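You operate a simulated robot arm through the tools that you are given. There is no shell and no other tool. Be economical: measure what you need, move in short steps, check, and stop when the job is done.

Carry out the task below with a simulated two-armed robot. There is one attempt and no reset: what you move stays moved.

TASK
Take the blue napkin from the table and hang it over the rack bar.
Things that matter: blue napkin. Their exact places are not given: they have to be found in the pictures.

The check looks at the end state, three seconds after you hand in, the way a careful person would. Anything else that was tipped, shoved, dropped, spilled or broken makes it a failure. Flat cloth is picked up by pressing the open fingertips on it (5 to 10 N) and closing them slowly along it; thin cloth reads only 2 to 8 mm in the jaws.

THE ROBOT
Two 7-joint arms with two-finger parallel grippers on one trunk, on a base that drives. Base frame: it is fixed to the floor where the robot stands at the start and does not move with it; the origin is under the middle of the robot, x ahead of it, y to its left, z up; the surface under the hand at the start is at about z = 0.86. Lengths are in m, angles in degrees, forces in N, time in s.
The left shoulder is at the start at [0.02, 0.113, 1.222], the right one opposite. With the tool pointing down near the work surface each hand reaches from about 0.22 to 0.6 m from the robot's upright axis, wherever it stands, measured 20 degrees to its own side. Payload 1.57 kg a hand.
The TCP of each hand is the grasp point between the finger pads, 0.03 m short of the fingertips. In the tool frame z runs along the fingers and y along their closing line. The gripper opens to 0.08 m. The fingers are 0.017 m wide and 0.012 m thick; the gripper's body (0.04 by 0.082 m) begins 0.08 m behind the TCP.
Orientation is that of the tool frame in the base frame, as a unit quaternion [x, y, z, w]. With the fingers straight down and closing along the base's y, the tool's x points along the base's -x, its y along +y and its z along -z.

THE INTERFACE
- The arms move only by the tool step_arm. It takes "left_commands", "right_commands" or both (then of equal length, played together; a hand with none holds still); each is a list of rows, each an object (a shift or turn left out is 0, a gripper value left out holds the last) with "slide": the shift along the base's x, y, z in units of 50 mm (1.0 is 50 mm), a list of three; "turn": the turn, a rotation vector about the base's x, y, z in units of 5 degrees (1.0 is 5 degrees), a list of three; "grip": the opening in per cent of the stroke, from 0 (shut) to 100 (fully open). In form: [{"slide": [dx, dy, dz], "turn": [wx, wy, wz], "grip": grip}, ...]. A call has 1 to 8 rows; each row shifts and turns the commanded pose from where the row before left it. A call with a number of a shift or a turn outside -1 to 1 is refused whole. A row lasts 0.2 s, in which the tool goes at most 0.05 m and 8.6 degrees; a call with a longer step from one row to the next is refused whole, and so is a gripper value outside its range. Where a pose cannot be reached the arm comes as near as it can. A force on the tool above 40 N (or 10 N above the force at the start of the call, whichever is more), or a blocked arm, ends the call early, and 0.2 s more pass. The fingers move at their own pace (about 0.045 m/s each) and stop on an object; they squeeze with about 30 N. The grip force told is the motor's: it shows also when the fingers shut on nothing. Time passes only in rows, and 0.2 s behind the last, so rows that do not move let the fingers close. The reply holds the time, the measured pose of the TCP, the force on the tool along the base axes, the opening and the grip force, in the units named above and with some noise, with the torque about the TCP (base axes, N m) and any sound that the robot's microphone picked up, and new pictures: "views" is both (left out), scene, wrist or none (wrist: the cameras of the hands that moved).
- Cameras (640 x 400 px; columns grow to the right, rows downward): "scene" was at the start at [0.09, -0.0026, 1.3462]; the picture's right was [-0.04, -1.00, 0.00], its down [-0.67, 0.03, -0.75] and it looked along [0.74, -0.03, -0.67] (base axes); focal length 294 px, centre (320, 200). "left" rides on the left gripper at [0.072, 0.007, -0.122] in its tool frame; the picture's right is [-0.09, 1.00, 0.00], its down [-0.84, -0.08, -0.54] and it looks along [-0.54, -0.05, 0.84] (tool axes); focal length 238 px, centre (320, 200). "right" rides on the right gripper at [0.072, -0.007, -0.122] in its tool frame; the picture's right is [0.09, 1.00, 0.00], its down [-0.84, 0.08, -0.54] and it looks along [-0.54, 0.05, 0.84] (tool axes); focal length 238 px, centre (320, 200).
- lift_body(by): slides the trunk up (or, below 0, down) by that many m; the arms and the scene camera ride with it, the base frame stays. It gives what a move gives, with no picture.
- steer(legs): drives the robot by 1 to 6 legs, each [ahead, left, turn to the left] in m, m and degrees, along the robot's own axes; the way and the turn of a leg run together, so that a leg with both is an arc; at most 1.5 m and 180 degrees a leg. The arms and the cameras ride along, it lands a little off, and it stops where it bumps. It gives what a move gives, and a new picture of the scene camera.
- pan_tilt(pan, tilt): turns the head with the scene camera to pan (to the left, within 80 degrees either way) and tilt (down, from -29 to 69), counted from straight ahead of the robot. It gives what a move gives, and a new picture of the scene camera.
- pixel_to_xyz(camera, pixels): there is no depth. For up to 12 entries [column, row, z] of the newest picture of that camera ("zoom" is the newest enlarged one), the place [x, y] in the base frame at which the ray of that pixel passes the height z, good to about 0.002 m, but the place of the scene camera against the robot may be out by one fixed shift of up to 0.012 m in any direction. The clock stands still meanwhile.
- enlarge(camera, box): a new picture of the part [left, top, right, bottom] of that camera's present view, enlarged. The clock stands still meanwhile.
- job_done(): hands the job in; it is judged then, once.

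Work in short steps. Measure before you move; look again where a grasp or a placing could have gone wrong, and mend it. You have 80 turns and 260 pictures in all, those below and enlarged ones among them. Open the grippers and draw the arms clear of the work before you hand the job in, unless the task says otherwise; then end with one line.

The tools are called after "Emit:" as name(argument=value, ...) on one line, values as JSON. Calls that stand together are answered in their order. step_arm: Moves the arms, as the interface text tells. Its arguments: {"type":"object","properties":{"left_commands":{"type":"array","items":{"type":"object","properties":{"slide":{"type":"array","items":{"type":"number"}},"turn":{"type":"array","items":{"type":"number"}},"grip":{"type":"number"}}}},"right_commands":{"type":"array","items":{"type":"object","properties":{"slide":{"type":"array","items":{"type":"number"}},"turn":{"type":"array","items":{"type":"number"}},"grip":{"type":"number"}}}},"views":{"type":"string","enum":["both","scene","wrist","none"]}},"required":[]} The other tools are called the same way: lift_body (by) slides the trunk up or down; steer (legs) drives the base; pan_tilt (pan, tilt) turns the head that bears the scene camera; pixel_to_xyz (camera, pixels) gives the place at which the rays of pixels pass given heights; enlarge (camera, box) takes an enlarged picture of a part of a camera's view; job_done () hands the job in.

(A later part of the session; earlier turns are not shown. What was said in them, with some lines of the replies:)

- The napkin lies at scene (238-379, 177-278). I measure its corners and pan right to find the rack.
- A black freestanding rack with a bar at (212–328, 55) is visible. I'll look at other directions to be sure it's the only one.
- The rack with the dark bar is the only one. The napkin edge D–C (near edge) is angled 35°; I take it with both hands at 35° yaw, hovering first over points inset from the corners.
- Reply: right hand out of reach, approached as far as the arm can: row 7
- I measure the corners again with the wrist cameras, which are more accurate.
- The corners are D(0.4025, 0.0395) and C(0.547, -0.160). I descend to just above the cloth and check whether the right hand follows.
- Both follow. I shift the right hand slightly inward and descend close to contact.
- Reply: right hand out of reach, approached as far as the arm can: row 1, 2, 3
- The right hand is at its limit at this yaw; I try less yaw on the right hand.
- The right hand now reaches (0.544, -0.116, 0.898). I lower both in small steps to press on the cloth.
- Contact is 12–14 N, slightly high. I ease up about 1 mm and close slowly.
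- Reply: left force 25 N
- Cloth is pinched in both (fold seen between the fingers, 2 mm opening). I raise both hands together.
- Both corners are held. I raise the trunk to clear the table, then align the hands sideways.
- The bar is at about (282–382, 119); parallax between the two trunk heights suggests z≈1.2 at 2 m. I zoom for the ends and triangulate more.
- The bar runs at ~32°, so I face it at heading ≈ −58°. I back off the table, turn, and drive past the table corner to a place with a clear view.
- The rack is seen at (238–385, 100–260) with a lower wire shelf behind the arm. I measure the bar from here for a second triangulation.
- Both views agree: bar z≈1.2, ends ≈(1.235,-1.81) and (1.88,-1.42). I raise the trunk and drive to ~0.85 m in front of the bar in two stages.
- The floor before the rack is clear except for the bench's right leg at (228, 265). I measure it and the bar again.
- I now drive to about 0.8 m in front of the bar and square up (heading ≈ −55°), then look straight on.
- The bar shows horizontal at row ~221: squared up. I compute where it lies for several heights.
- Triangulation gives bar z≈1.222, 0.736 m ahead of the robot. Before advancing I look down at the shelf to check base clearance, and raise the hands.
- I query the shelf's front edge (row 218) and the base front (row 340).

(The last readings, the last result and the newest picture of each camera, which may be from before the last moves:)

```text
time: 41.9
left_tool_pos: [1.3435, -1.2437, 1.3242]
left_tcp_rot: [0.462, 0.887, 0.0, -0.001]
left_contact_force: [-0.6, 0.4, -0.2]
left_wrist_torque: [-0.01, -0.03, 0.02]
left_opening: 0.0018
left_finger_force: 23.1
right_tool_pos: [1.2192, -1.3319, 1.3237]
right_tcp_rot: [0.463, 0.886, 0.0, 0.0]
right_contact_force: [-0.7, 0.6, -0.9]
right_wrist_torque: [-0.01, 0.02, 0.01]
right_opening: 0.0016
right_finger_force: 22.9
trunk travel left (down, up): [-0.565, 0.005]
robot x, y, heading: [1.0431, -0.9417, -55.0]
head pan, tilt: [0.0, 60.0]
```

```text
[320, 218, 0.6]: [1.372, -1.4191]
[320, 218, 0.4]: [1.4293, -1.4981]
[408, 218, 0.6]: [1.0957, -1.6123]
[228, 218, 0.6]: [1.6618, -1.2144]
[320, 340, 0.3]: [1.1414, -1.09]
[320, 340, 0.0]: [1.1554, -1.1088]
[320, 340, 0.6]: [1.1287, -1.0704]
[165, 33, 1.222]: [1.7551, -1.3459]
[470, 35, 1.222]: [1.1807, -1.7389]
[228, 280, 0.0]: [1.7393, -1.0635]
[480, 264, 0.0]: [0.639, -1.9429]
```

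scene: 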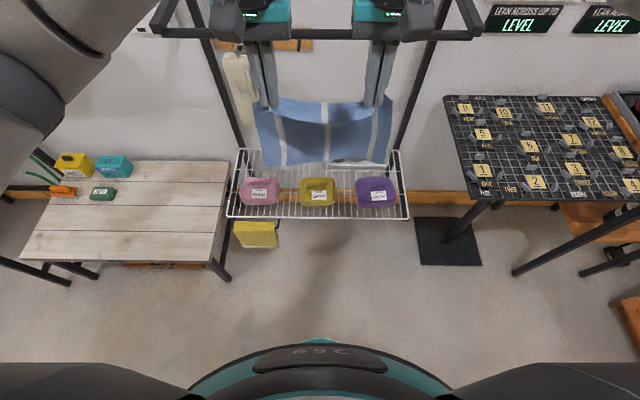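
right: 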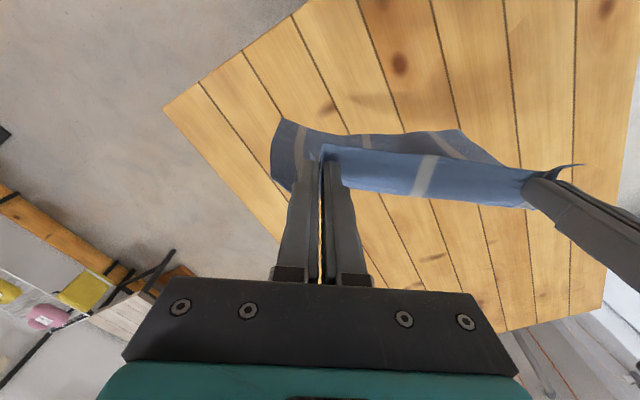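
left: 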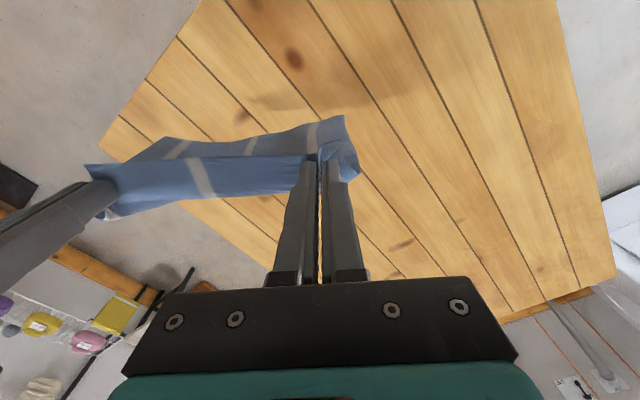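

Base front will be ~0.1 m clear of the shelf (u≈1.965) if I advance 0.29 m. I draw the hands back 8 cm first and advance, slightly to the right.

Emit:
step_arm(left_commands=[{"slide": [-0.46, 0.655, 0]}, {"slide": [-0.46, 0.655, 0]}, {}], right_commands=[{"slide": [-0.46, 0.655, 0]}, {"slide": [-0.46, 0.655, 0]}, {}], views="none")

Emit:
steer(legs=[[0.28, -0.03, 0]])

Emit:
pan_tilt(pan=0, tilt=45)

```text
time: 42.7
left_tool_pos: [1.2977, -1.1782, 1.321]
left_tcp_rot: [0.462, 0.887, 0.002, -0.001]
left_contact_force: [-0.5, -0.3, -0.5]
left_wrist_torque: [0.03, 0.04, 0.01]
left_opening: 0.002
left_finger_force: 23.2
right_tool_pos: [1.1747, -1.2674, 1.3245]
right_tcp_rot: [0.463, 0.887, -0.001, -0.001]
right_contact_force: [0.0, -0.3, 0.1]
right_wrist_torque: [0.02, 0.0, 0.05]
right_opening: 0.002
right_finger_force: 23.7
trunk travel left (down, up): [-0.565, 0.005]
robot x, y, heading: [1.0478, -0.9419, -54.9]
head pan, tilt: [0.0, 60.0]
```

```text
time: 44.7
left_tool_pos: [1.4385, -1.4247, 1.3212]
left_tcp_rot: [0.458, 0.889, 0.0, -0.001]
left_contact_force: [0.6, -0.1, 0.1]
left_wrist_torque: [0.02, 0.01, 0.0]
left_opening: 0.0019
left_finger_force: 23.3
right_tool_pos: [1.3156, -1.5139, 1.3234]
right_tcp_rot: [0.459, 0.888, 0.0, 0.0]
right_contact_force: [-0.1, 0.0, -0.7]
right_wrist_torque: [0.01, 0.01, 0.02]
right_opening: 0.0017
right_finger_force: 23.1
trunk travel left (down, up): [-0.565, 0.005]
robot x, y, heading: [1.1788, -1.1918, -54.5]
head pan, tilt: [0.0, 60.0]
```

scene: 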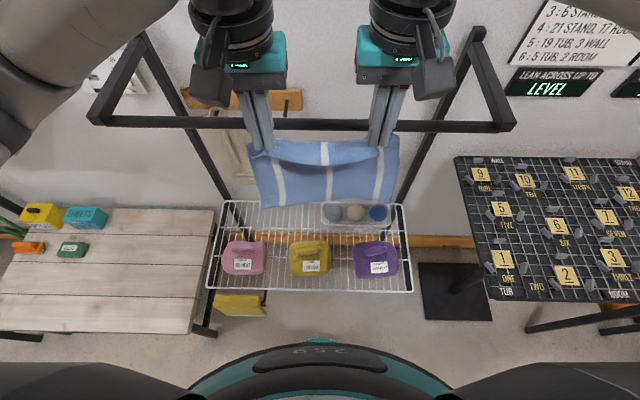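

```text
time: 45.4
left_tool_pos: [1.4374, -1.4227, 1.3213]
left_tcp_rot: [0.459, 0.888, 0.001, -0.001]
left_contact_force: [0.7, 0.7, -0.8]
left_wrist_torque: [0.0, 0.0, -0.04]
left_opening: 0.0021
left_finger_force: 23.2
right_tool_pos: [1.3166, -1.5131, 1.3252]
right_tcp_rot: [0.459, 0.888, 0.0, 0.001]
right_contact_force: [-0.1, -1.0, -0.5]
right_wrist_torque: [0.01, -0.02, 0.05]
right_opening: 0.0019
right_finger_force: 24.0
trunk travel left (down, up): [-0.565, 0.005]
robot x, y, heading: [1.1783, -1.1896, -54.7]
head pan, tilt: [0.0, 45.0]
```

scene: 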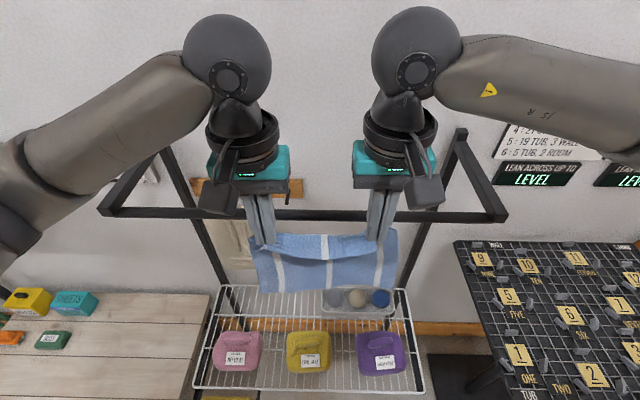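

Excellent view: bar at row ~213 from (100) to (505), brackets running back to the wall posts. I remeasure bar and post depth.

Emit:
pixel_to_xyz(camera="scene", pixels=[[105, 212, 1.222], [500, 216, 1.222], [320, 214, 1.222], [320, 214, 1.2], [460, 132, 1.24], [165, 155, 1.24]])

Emit:
enlarge(camera="scene", box=[90, 110, 520, 379])

Emit:
enlarge(camera="right", box=[0, 0, 640, 400])

```text
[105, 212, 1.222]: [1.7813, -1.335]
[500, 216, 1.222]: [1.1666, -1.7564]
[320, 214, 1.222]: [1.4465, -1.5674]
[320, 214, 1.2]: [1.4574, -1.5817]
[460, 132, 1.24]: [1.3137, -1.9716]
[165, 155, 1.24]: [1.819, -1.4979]
```

```text
1.49 times, centred on (305, 244) of scene
```

zoom: 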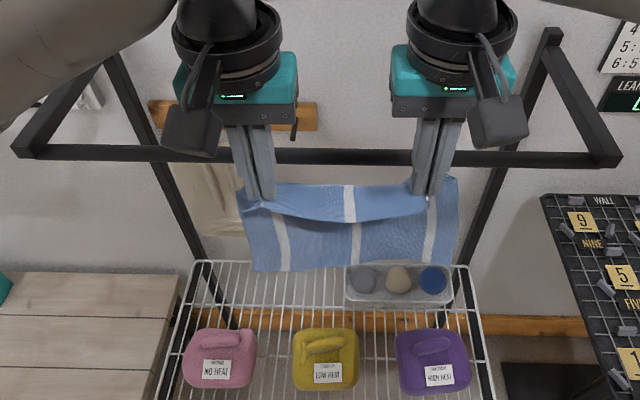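

```text
1.00 times, centred on (320, 200) of right (not enlarged: the box is as wide or as high as the picture)
```

zoom: 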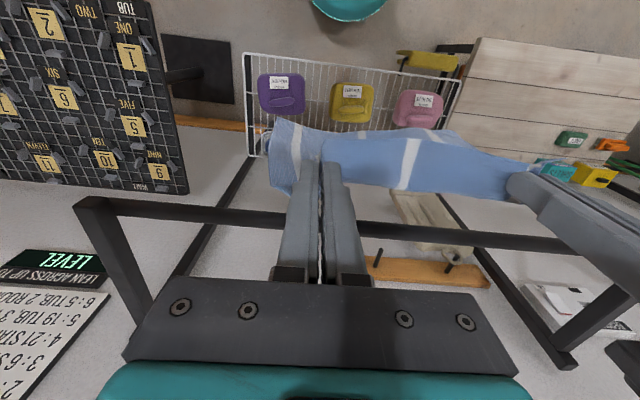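

The wrist camera sees the bar well, at (200, 213) and (450, 236); I use it to cross-check the bar's place.

Emit:
pixel_to_xyz(camera="right", pixels=[[200, 213, 1.222], [450, 236, 1.222], [200, 213, 1.2], [450, 236, 1.2], [200, 213, 1.24], [90, 205, 1.222]])

```text
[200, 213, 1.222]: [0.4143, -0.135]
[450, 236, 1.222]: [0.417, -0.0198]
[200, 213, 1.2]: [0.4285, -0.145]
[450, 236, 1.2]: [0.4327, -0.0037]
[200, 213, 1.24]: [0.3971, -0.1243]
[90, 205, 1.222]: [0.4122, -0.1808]
```

That used the stale right picture; I query the zoom instead.

Emit:
pixel_to_xyz(camera="zoom", pixels=[[200, 213, 1.222], [450, 236, 1.222], [200, 213, 1.2], [450, 236, 1.2], [200, 213, 1.24]])

```text
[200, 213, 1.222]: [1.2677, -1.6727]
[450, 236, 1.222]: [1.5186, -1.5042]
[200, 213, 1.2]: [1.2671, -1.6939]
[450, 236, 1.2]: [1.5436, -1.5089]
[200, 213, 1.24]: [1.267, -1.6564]
```

Bar at u≈2.10, z≈1.222; hands at u≈1.99 with tips at 1.29, above it. I move the hands forward over the bar, slowly.

Emit:
step_arm(left_commands=[{"slide": [0.287, -0.41, 0]}, {"slide": [0.287, -0.41, 0]}, {"slide": [0.287, -0.41, 0]}, {"slide": [0.287, -0.41, 0]}, {"slide": [0.287, -0.41, 0]}, {"slide": [0.287, -0.41, 0]}, {}], right_commands=[{"slide": [0.287, -0.41, 0]}, {"slide": [0.287, -0.41, 0]}, {"slide": [0.287, -0.41, 0]}, {"slide": [0.287, -0.41, 0]}, {"slide": [0.287, -0.41, 0]}, {"slide": [0.287, -0.41, 0]}, {}])

```text
time: 47.0
left_tool_pos: [1.5245, -1.5464, 1.3193]
left_tcp_rot: [0.46, 0.888, 0.0, -0.001]
left_contact_force: [-0.9, -1.5, -0.6]
left_wrist_torque: [0.01, -0.02, 0.0]
left_opening: 0.0021
left_finger_force: 23.7
right_tool_pos: [1.4011, -1.6356, 1.3274]
right_tcp_rot: [0.459, 0.889, 0.0, 0.001]
right_contact_force: [-0.5, -0.2, 0.1]
right_wrist_torque: [-0.03, 0.01, 0.01]
right_opening: 0.0017
right_finger_force: 23.8
trunk travel left (down, up): [-0.565, 0.005]
robot x, y, heading: [1.1801, -1.1862, -54.6]
head pan, tilt: [0.0, 45.0]
```

scene: 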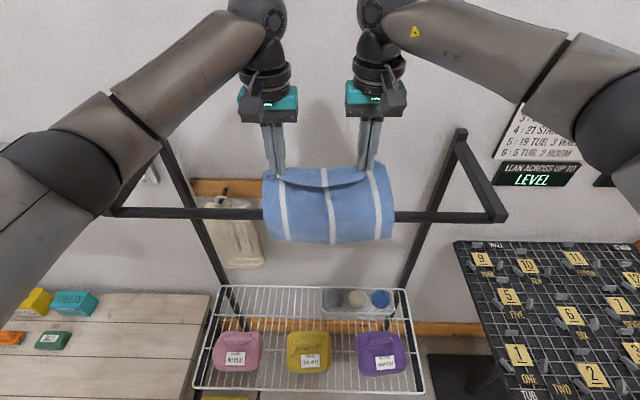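
right: 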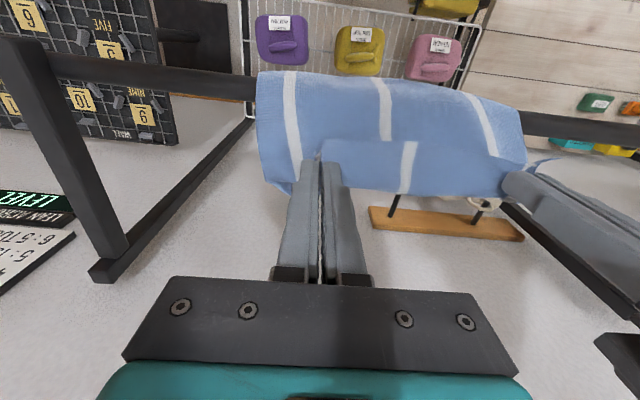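
left: 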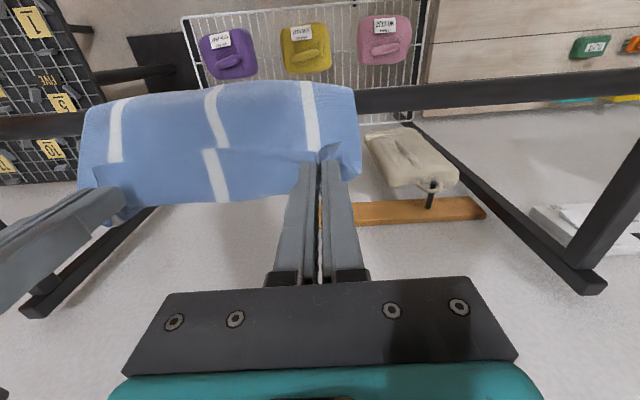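

The cloth drapes well over the bar. I check how far the front part hangs down.

Emit:
pixel_to_xyz(camera="scene", pixels=[[330, 243, 1.2], [330, 243, 1.15], [330, 243, 1.1], [390, 237, 1.1], [390, 237, 1.15]])

```text
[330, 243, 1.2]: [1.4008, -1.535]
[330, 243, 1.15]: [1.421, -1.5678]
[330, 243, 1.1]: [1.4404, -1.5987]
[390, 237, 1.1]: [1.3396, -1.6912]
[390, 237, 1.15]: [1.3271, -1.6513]
```

The front hangs to z≈1.155 (~7 cm), with the rest (≈11–13 cm) behind. I now lower the hands behind the bar, keeping the cloth slack so it isn't pulled further.

Emit:
step_arm(left_commands=[{"slide": [0.06, -0.08, -0.4]}, {"slide": [0.06, -0.08, -0.4]}, {"slide": [0, 0, -0.4]}, {"slide": [0, 0, -0.4]}, {}], right_commands=[{"slide": [0.06, -0.08, -0.4]}, {"slide": [0.06, -0.08, -0.4]}, {"slide": [0, 0, -0.4]}, {"slide": [0, 0, -0.4]}, {}])

```text
time: 48.2
left_tool_pos: [1.53, -1.5554, 1.2421]
left_tcp_rot: [0.459, 0.889, 0.001, -0.001]
left_contact_force: [1.2, 0.1, -0.6]
left_wrist_torque: [0.02, 0.03, 0.01]
left_opening: 0.0018
left_finger_force: 23.5
right_tool_pos: [1.4089, -1.6441, 1.244]
right_tcp_rot: [0.458, 0.889, 0.0, 0.0]
right_contact_force: [-0.3, -0.4, 0.1]
right_wrist_torque: [-0.05, 0.03, -0.01]
right_opening: 0.0019
right_finger_force: 24.0
trunk travel left (down, up): [-0.565, 0.005]
robot x, y, heading: [1.1778, -1.1908, -54.9]
head pan, tilt: [0.0, 45.0]
```

scene: 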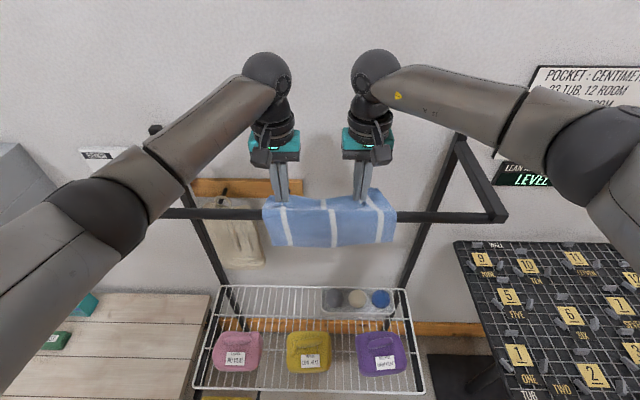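
right: 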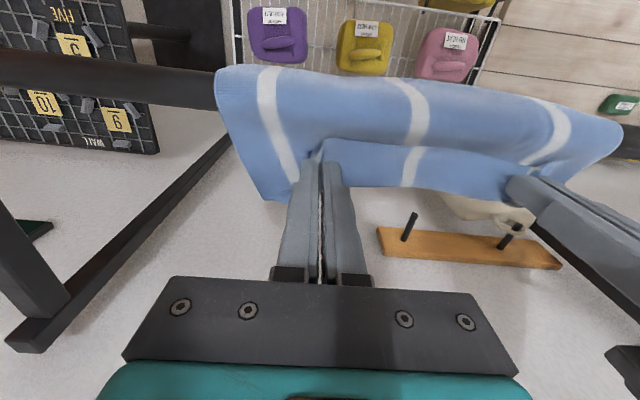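
left: 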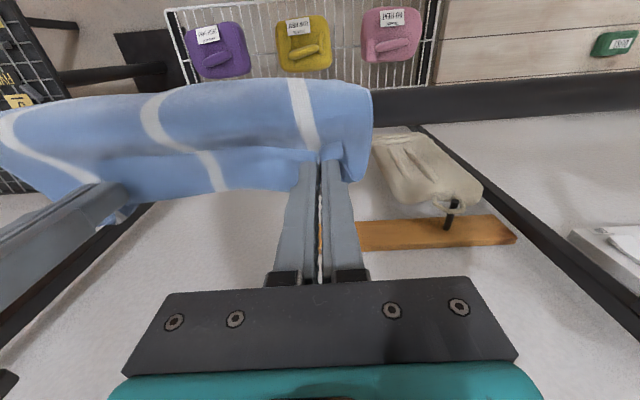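

Still well draped, the front is slightly longer now. I lower 3 cm more and open the grippers partway slowly.

Emit:
step_arm(left_commands=[{"slide": [0, 0, -0.3]}, {"slide": [0, 0, -0.3]}, {}, {"grip": 15}, {"grip": 30}, {"grip": 45}, {}, {}], right_commands=[{"slide": [0, 0, -0.3]}, {"slide": [0, 0, -0.3]}, {}, {"grip": 15}, {"grip": 30}, {"grip": 45}, {}, {}])

```text
time: 50.0
left_tool_pos: [1.5299, -1.5564, 1.2127]
left_tcp_rot: [0.459, 0.889, 0.001, 0.0]
left_contact_force: [-0.2, 0.1, 0.3]
left_wrist_torque: [-0.01, 0.01, 0.03]
left_opening: 0.0361
left_finger_force: 0.0
right_tool_pos: [1.4082, -1.6416, 1.2164]
right_tcp_rot: [0.459, 0.888, 0.0, 0.0]
right_contact_force: [-0.4, -0.6, -1.0]
right_wrist_torque: [0.02, 0.04, 0.04]
right_opening: 0.0359
right_finger_force: 0.0
trunk travel left (down, up): [-0.565, 0.005]
robot x, y, heading: [1.1826, -1.1913, -54.6]
head pan, tilt: [0.0, 45.0]
```

scene: 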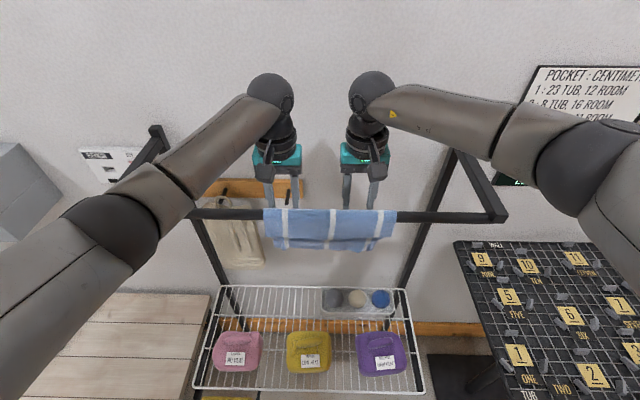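
right: 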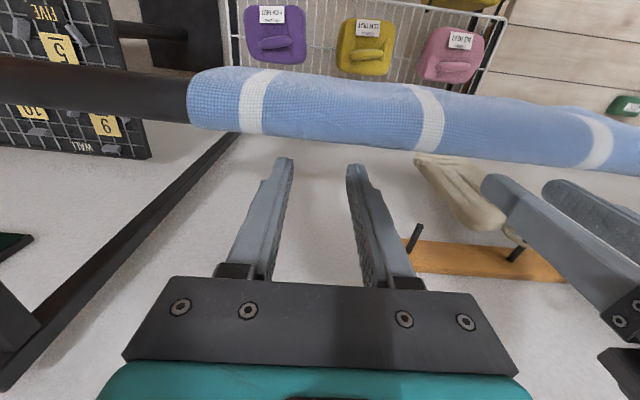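
left: 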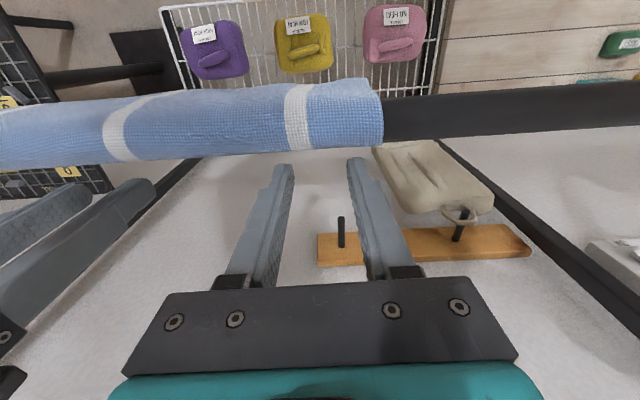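

The napkin hangs over the bar free of the fingers. I raise the hands straight up and then draw them back over the bar.

Emit:
step_arm(left_commands=[{"slide": [0.06, -0.08, 0.5]}, {"slide": [0, 0, 0.8]}, {"slide": [0, 0, 0.8]}, {"slide": [0, 0, 0.8]}, {}], right_commands=[{"slide": [0.06, -0.08, 0.5]}, {"slide": [0, 0, 0.8]}, {"slide": [0, 0, 0.8]}, {"slide": [0, 0, 0.8]}, {}], views="both")

```text
time: 51.2
left_tool_pos: [1.5328, -1.5598, 1.3548]
left_tcp_rot: [0.459, 0.888, 0.001, -0.001]
left_contact_force: [-0.8, -0.5, -0.3]
left_wrist_torque: [0.02, 0.02, 0.01]
left_opening: 0.036
left_finger_force: 0.1
right_tool_pos: [1.4123, -1.6493, 1.3595]
right_tcp_rot: [0.459, 0.889, 0.0, 0.0]
right_contact_force: [-0.5, 0.1, 0.4]
right_wrist_torque: [-0.01, 0.02, -0.02]
right_opening: 0.0361
right_finger_force: 0.0
trunk travel left (down, up): [-0.565, 0.005]
robot x, y, heading: [1.1797, -1.1878, -54.5]
head pan, tilt: [0.0, 45.0]
```

scene: 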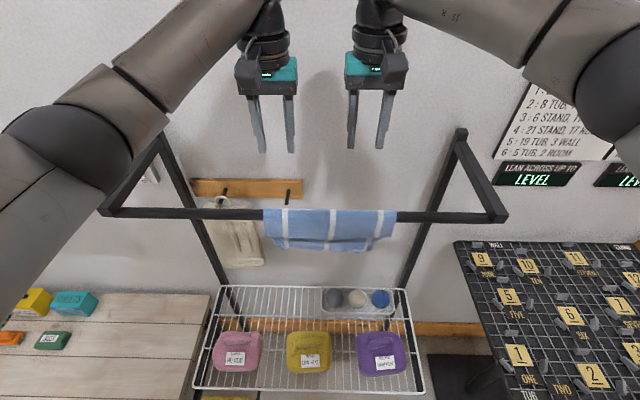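
right: 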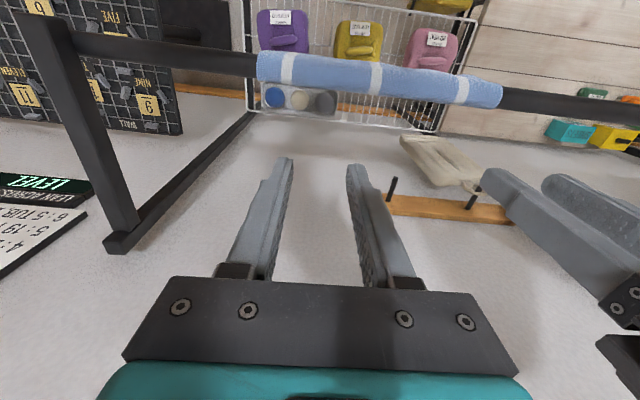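
left: 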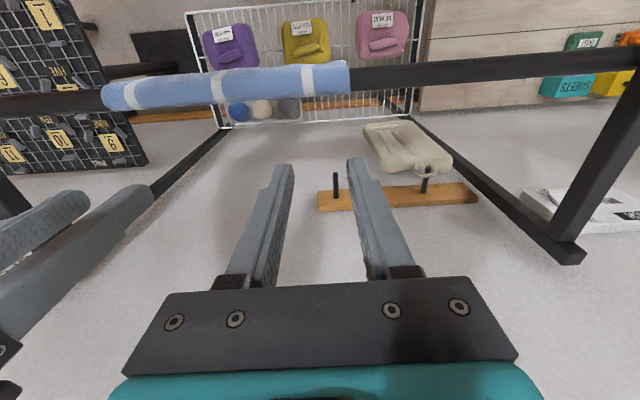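

I draw the hands back over the bar (tips at z≈1.33, clear) and reverse the robot for a final look.

Emit:
step_arm(left_commands=[{"slide": [-0.4, 0.57, 0.1]}, {"slide": [-0.4, 0.57, 0]}, {"slide": [-0.4, 0.57, 0]}, {"slide": [-0.4, 0.57, 0]}, {"slide": [-0.4, 0.57, 0]}, {"slide": [-0.3, 0.4, 0]}, {}], right_commands=[{"slide": [-0.4, 0.57, 0.1]}, {"slide": [-0.4, 0.57, 0]}, {"slide": [-0.4, 0.57, 0]}, {"slide": [-0.4, 0.57, 0]}, {"slide": [-0.4, 0.57, 0]}, {"slide": [-0.3, 0.4, 0]}, {}], views="wrist")

Emit:
steer(legs=[[-0.45, 0, 0]])

Emit:
lift_body(by=-0.35)

Emit:
pan_tilt(pan=0, tilt=10)

```text
time: 52.8
left_tool_pos: [1.4179, -1.3939, 1.3631]
left_tcp_rot: [0.459, 0.888, 0.0, -0.001]
left_contact_force: [1.2, 0.0, 0.2]
left_wrist_torque: [-0.01, 0.02, 0.02]
left_opening: 0.0361
left_finger_force: 0.1
right_tool_pos: [1.2961, -1.4859, 1.3631]
right_tcp_rot: [0.46, 0.888, 0.0, 0.0]
right_contact_force: [-1.0, -0.6, -0.2]
right_wrist_torque: [0.01, 0.0, 0.0]
right_opening: 0.036
right_finger_force: 0.1
trunk travel left (down, up): [-0.565, 0.005]
robot x, y, heading: [1.1809, -1.1897, -54.5]
head pan, tilt: [0.0, 45.0]
```

right: 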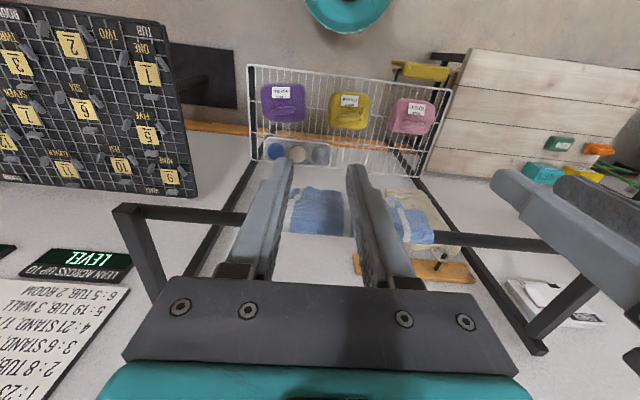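
left: 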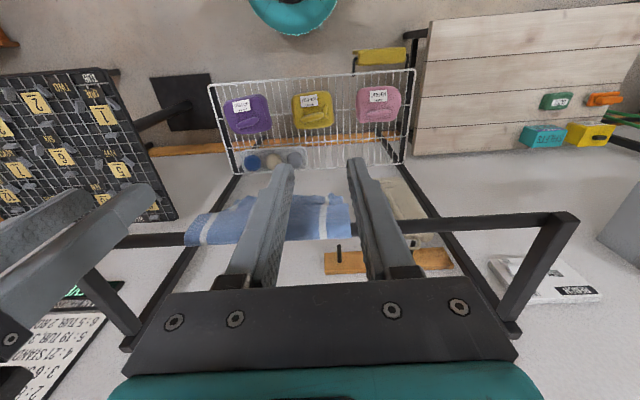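

```text
time: 55.5
left_tool_pos: [1.1597, -1.0323, 1.3619]
left_tcp_rot: [0.464, 0.886, 0.001, 0.0]
left_contact_force: [0.0, 0.6, 0.9]
left_wrist_torque: [0.01, 0.02, 0.01]
left_opening: 0.036
left_finger_force: 0.0
right_tool_pos: [1.0377, -1.125, 1.3621]
right_tcp_rot: [0.464, 0.886, 0.001, 0.0]
right_contact_force: [-0.2, -0.1, -0.2]
right_wrist_torque: [0.03, -0.03, -0.01]
right_opening: 0.0359
right_finger_force: 0.2
trunk travel left (down, up): [-0.565, 0.005]
robot x, y, heading: [0.927, -0.828, -55.5]
head pan, tilt: [0.0, 45.0]
```

scene: 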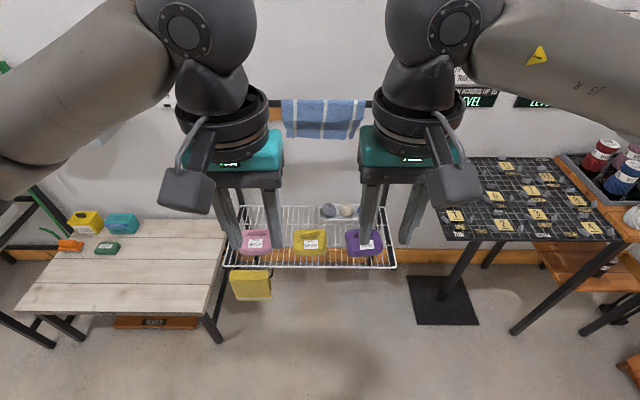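

```text
time: 58.9
left_tool_pos: [1.1599, -1.0329, 1.0121]
left_tcp_rot: [0.464, 0.886, 0.0, -0.002]
left_contact_force: [-0.7, -0.2, -0.4]
left_wrist_torque: [0.01, -0.01, -0.01]
left_opening: 0.0358
left_finger_force: 0.1
right_tool_pos: [1.0364, -1.1233, 1.0125]
right_tcp_rot: [0.464, 0.886, 0.001, 0.0]
right_contact_force: [0.3, 0.1, 0.2]
right_wrist_torque: [0.01, 0.01, 0.03]
right_opening: 0.0359
right_finger_force: 0.0
trunk travel left (down, up): [-0.215, 0.355]
robot x, y, heading: [0.9259, -0.8277, -55.2]
head pan, tilt: [0.0, 45.0]
```

```text
time: 60.0
left_tool_pos: [1.1605, -1.0348, 1.012]
left_tcp_rot: [0.464, 0.886, 0.001, -0.001]
left_contact_force: [1.0, 0.9, 0.4]
left_wrist_torque: [-0.01, -0.02, 0.01]
left_opening: 0.0361
left_finger_force: 0.1
right_tool_pos: [1.0375, -1.1241, 1.0128]
right_tcp_rot: [0.464, 0.886, -0.001, 0.0]
right_contact_force: [0.2, -0.1, 0.2]
right_wrist_torque: [-0.01, 0.0, 0.02]
right_opening: 0.0361
right_finger_force: 0.1
trunk travel left (down, up): [-0.215, 0.355]
robot x, y, heading: [0.9264, -0.8261, -55.1]
head pan, tilt: [0.0, 10.0]
```

scene: 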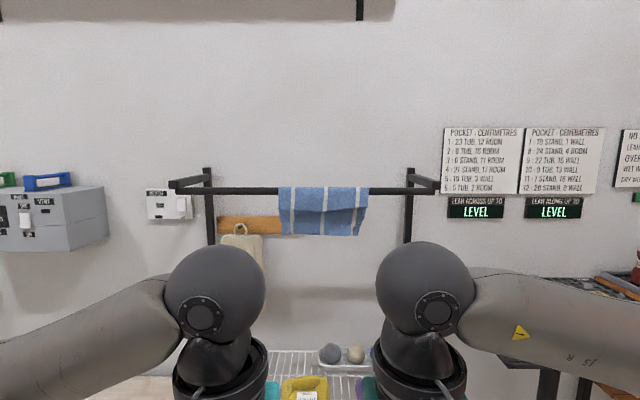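

Emit:
enlarge(camera="scene", box=[250, 170, 400, 260])

```text
4.27 times, centred on (325, 215) of scene
```

zoom: 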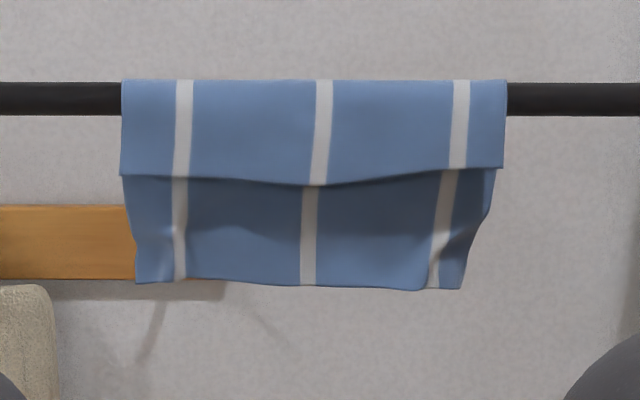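

The napkin hangs over the bar, front ~6 cm, back ~13 cm. I open the grippers fully and let two seconds pass to check it isn't slipping.

Emit:
step_arm(left_commands=[{"grip": 100}, {}, {}, {}, {}, {}, {}, {}], right_commands=[{"grip": 100}, {}, {}, {}, {}, {}, {}, {}], views="none")

Emit:
step_arm(left_commands=[{}, {}, {}, {}, {}, {}, {}, {}], views="none")

Emit:
enlarge(camera="scene", box=[250, 170, 400, 260])

```text
time: 61.8
left_tool_pos: [1.1609, -1.0331, 1.0121]
left_tcp_rot: [0.464, 0.886, 0.002, -0.001]
left_contact_force: [0.4, 0.5, 0.7]
left_wrist_torque: [0.01, 0.0, 0.02]
left_opening: 0.0801
left_finger_force: 0.1
right_tool_pos: [1.0371, -1.1244, 1.0117]
right_tcp_rot: [0.464, 0.886, -0.001, 0.0]
right_contact_force: [0.2, -0.3, -1.0]
right_wrist_torque: [-0.01, -0.01, -0.03]
right_opening: 0.0801
right_finger_force: 0.1
trunk travel left (down, up): [-0.215, 0.355]
robot x, y, heading: [0.9245, -0.827, -55.2]
head pan, tilt: [0.0, 10.0]
```

```text
time: 63.5
left_tool_pos: [1.1596, -1.0335, 1.0138]
left_tcp_rot: [0.463, 0.886, -0.001, -0.001]
left_contact_force: [-0.1, -0.3, 0.0]
left_wrist_torque: [0.0, 0.0, 0.07]
left_opening: 0.0801
left_finger_force: 0.1
right_tool_pos: [1.0378, -1.1254, 1.0138]
right_tcp_rot: [0.464, 0.886, -0.001, 0.0]
right_contact_force: [-1.0, -0.4, 0.0]
right_wrist_torque: [0.0, -0.02, -0.02]
right_opening: 0.08
right_finger_force: 0.1
trunk travel left (down, up): [-0.215, 0.355]
robot x, y, heading: [0.9281, -0.8262, -55.3]
head pan, tilt: [0.0, 10.0]
```

```text
4.27 times, centred on (325, 215) of scene
```

zoom: 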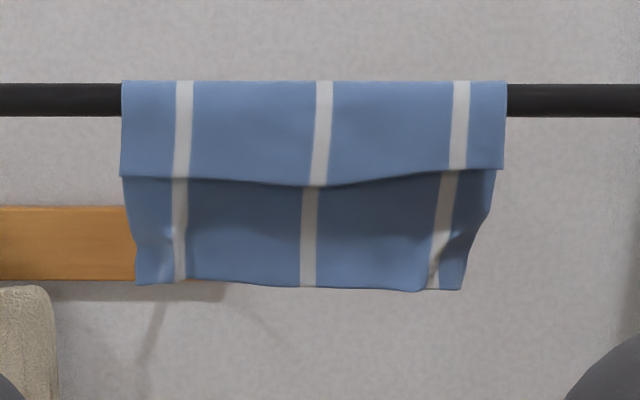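

The napkin hasn't moved since the last picture, and nothing else was disturbed. I hand the job in.

Emit:
job_done()

```text
The job is handed in.
```

The blue napkin is hanging over the rack bar, about 6 cm in front and 13 cm behind. It stayed still for the last few seconds I watched it, the arms are clear and open, and I saw nothing else disturbed.
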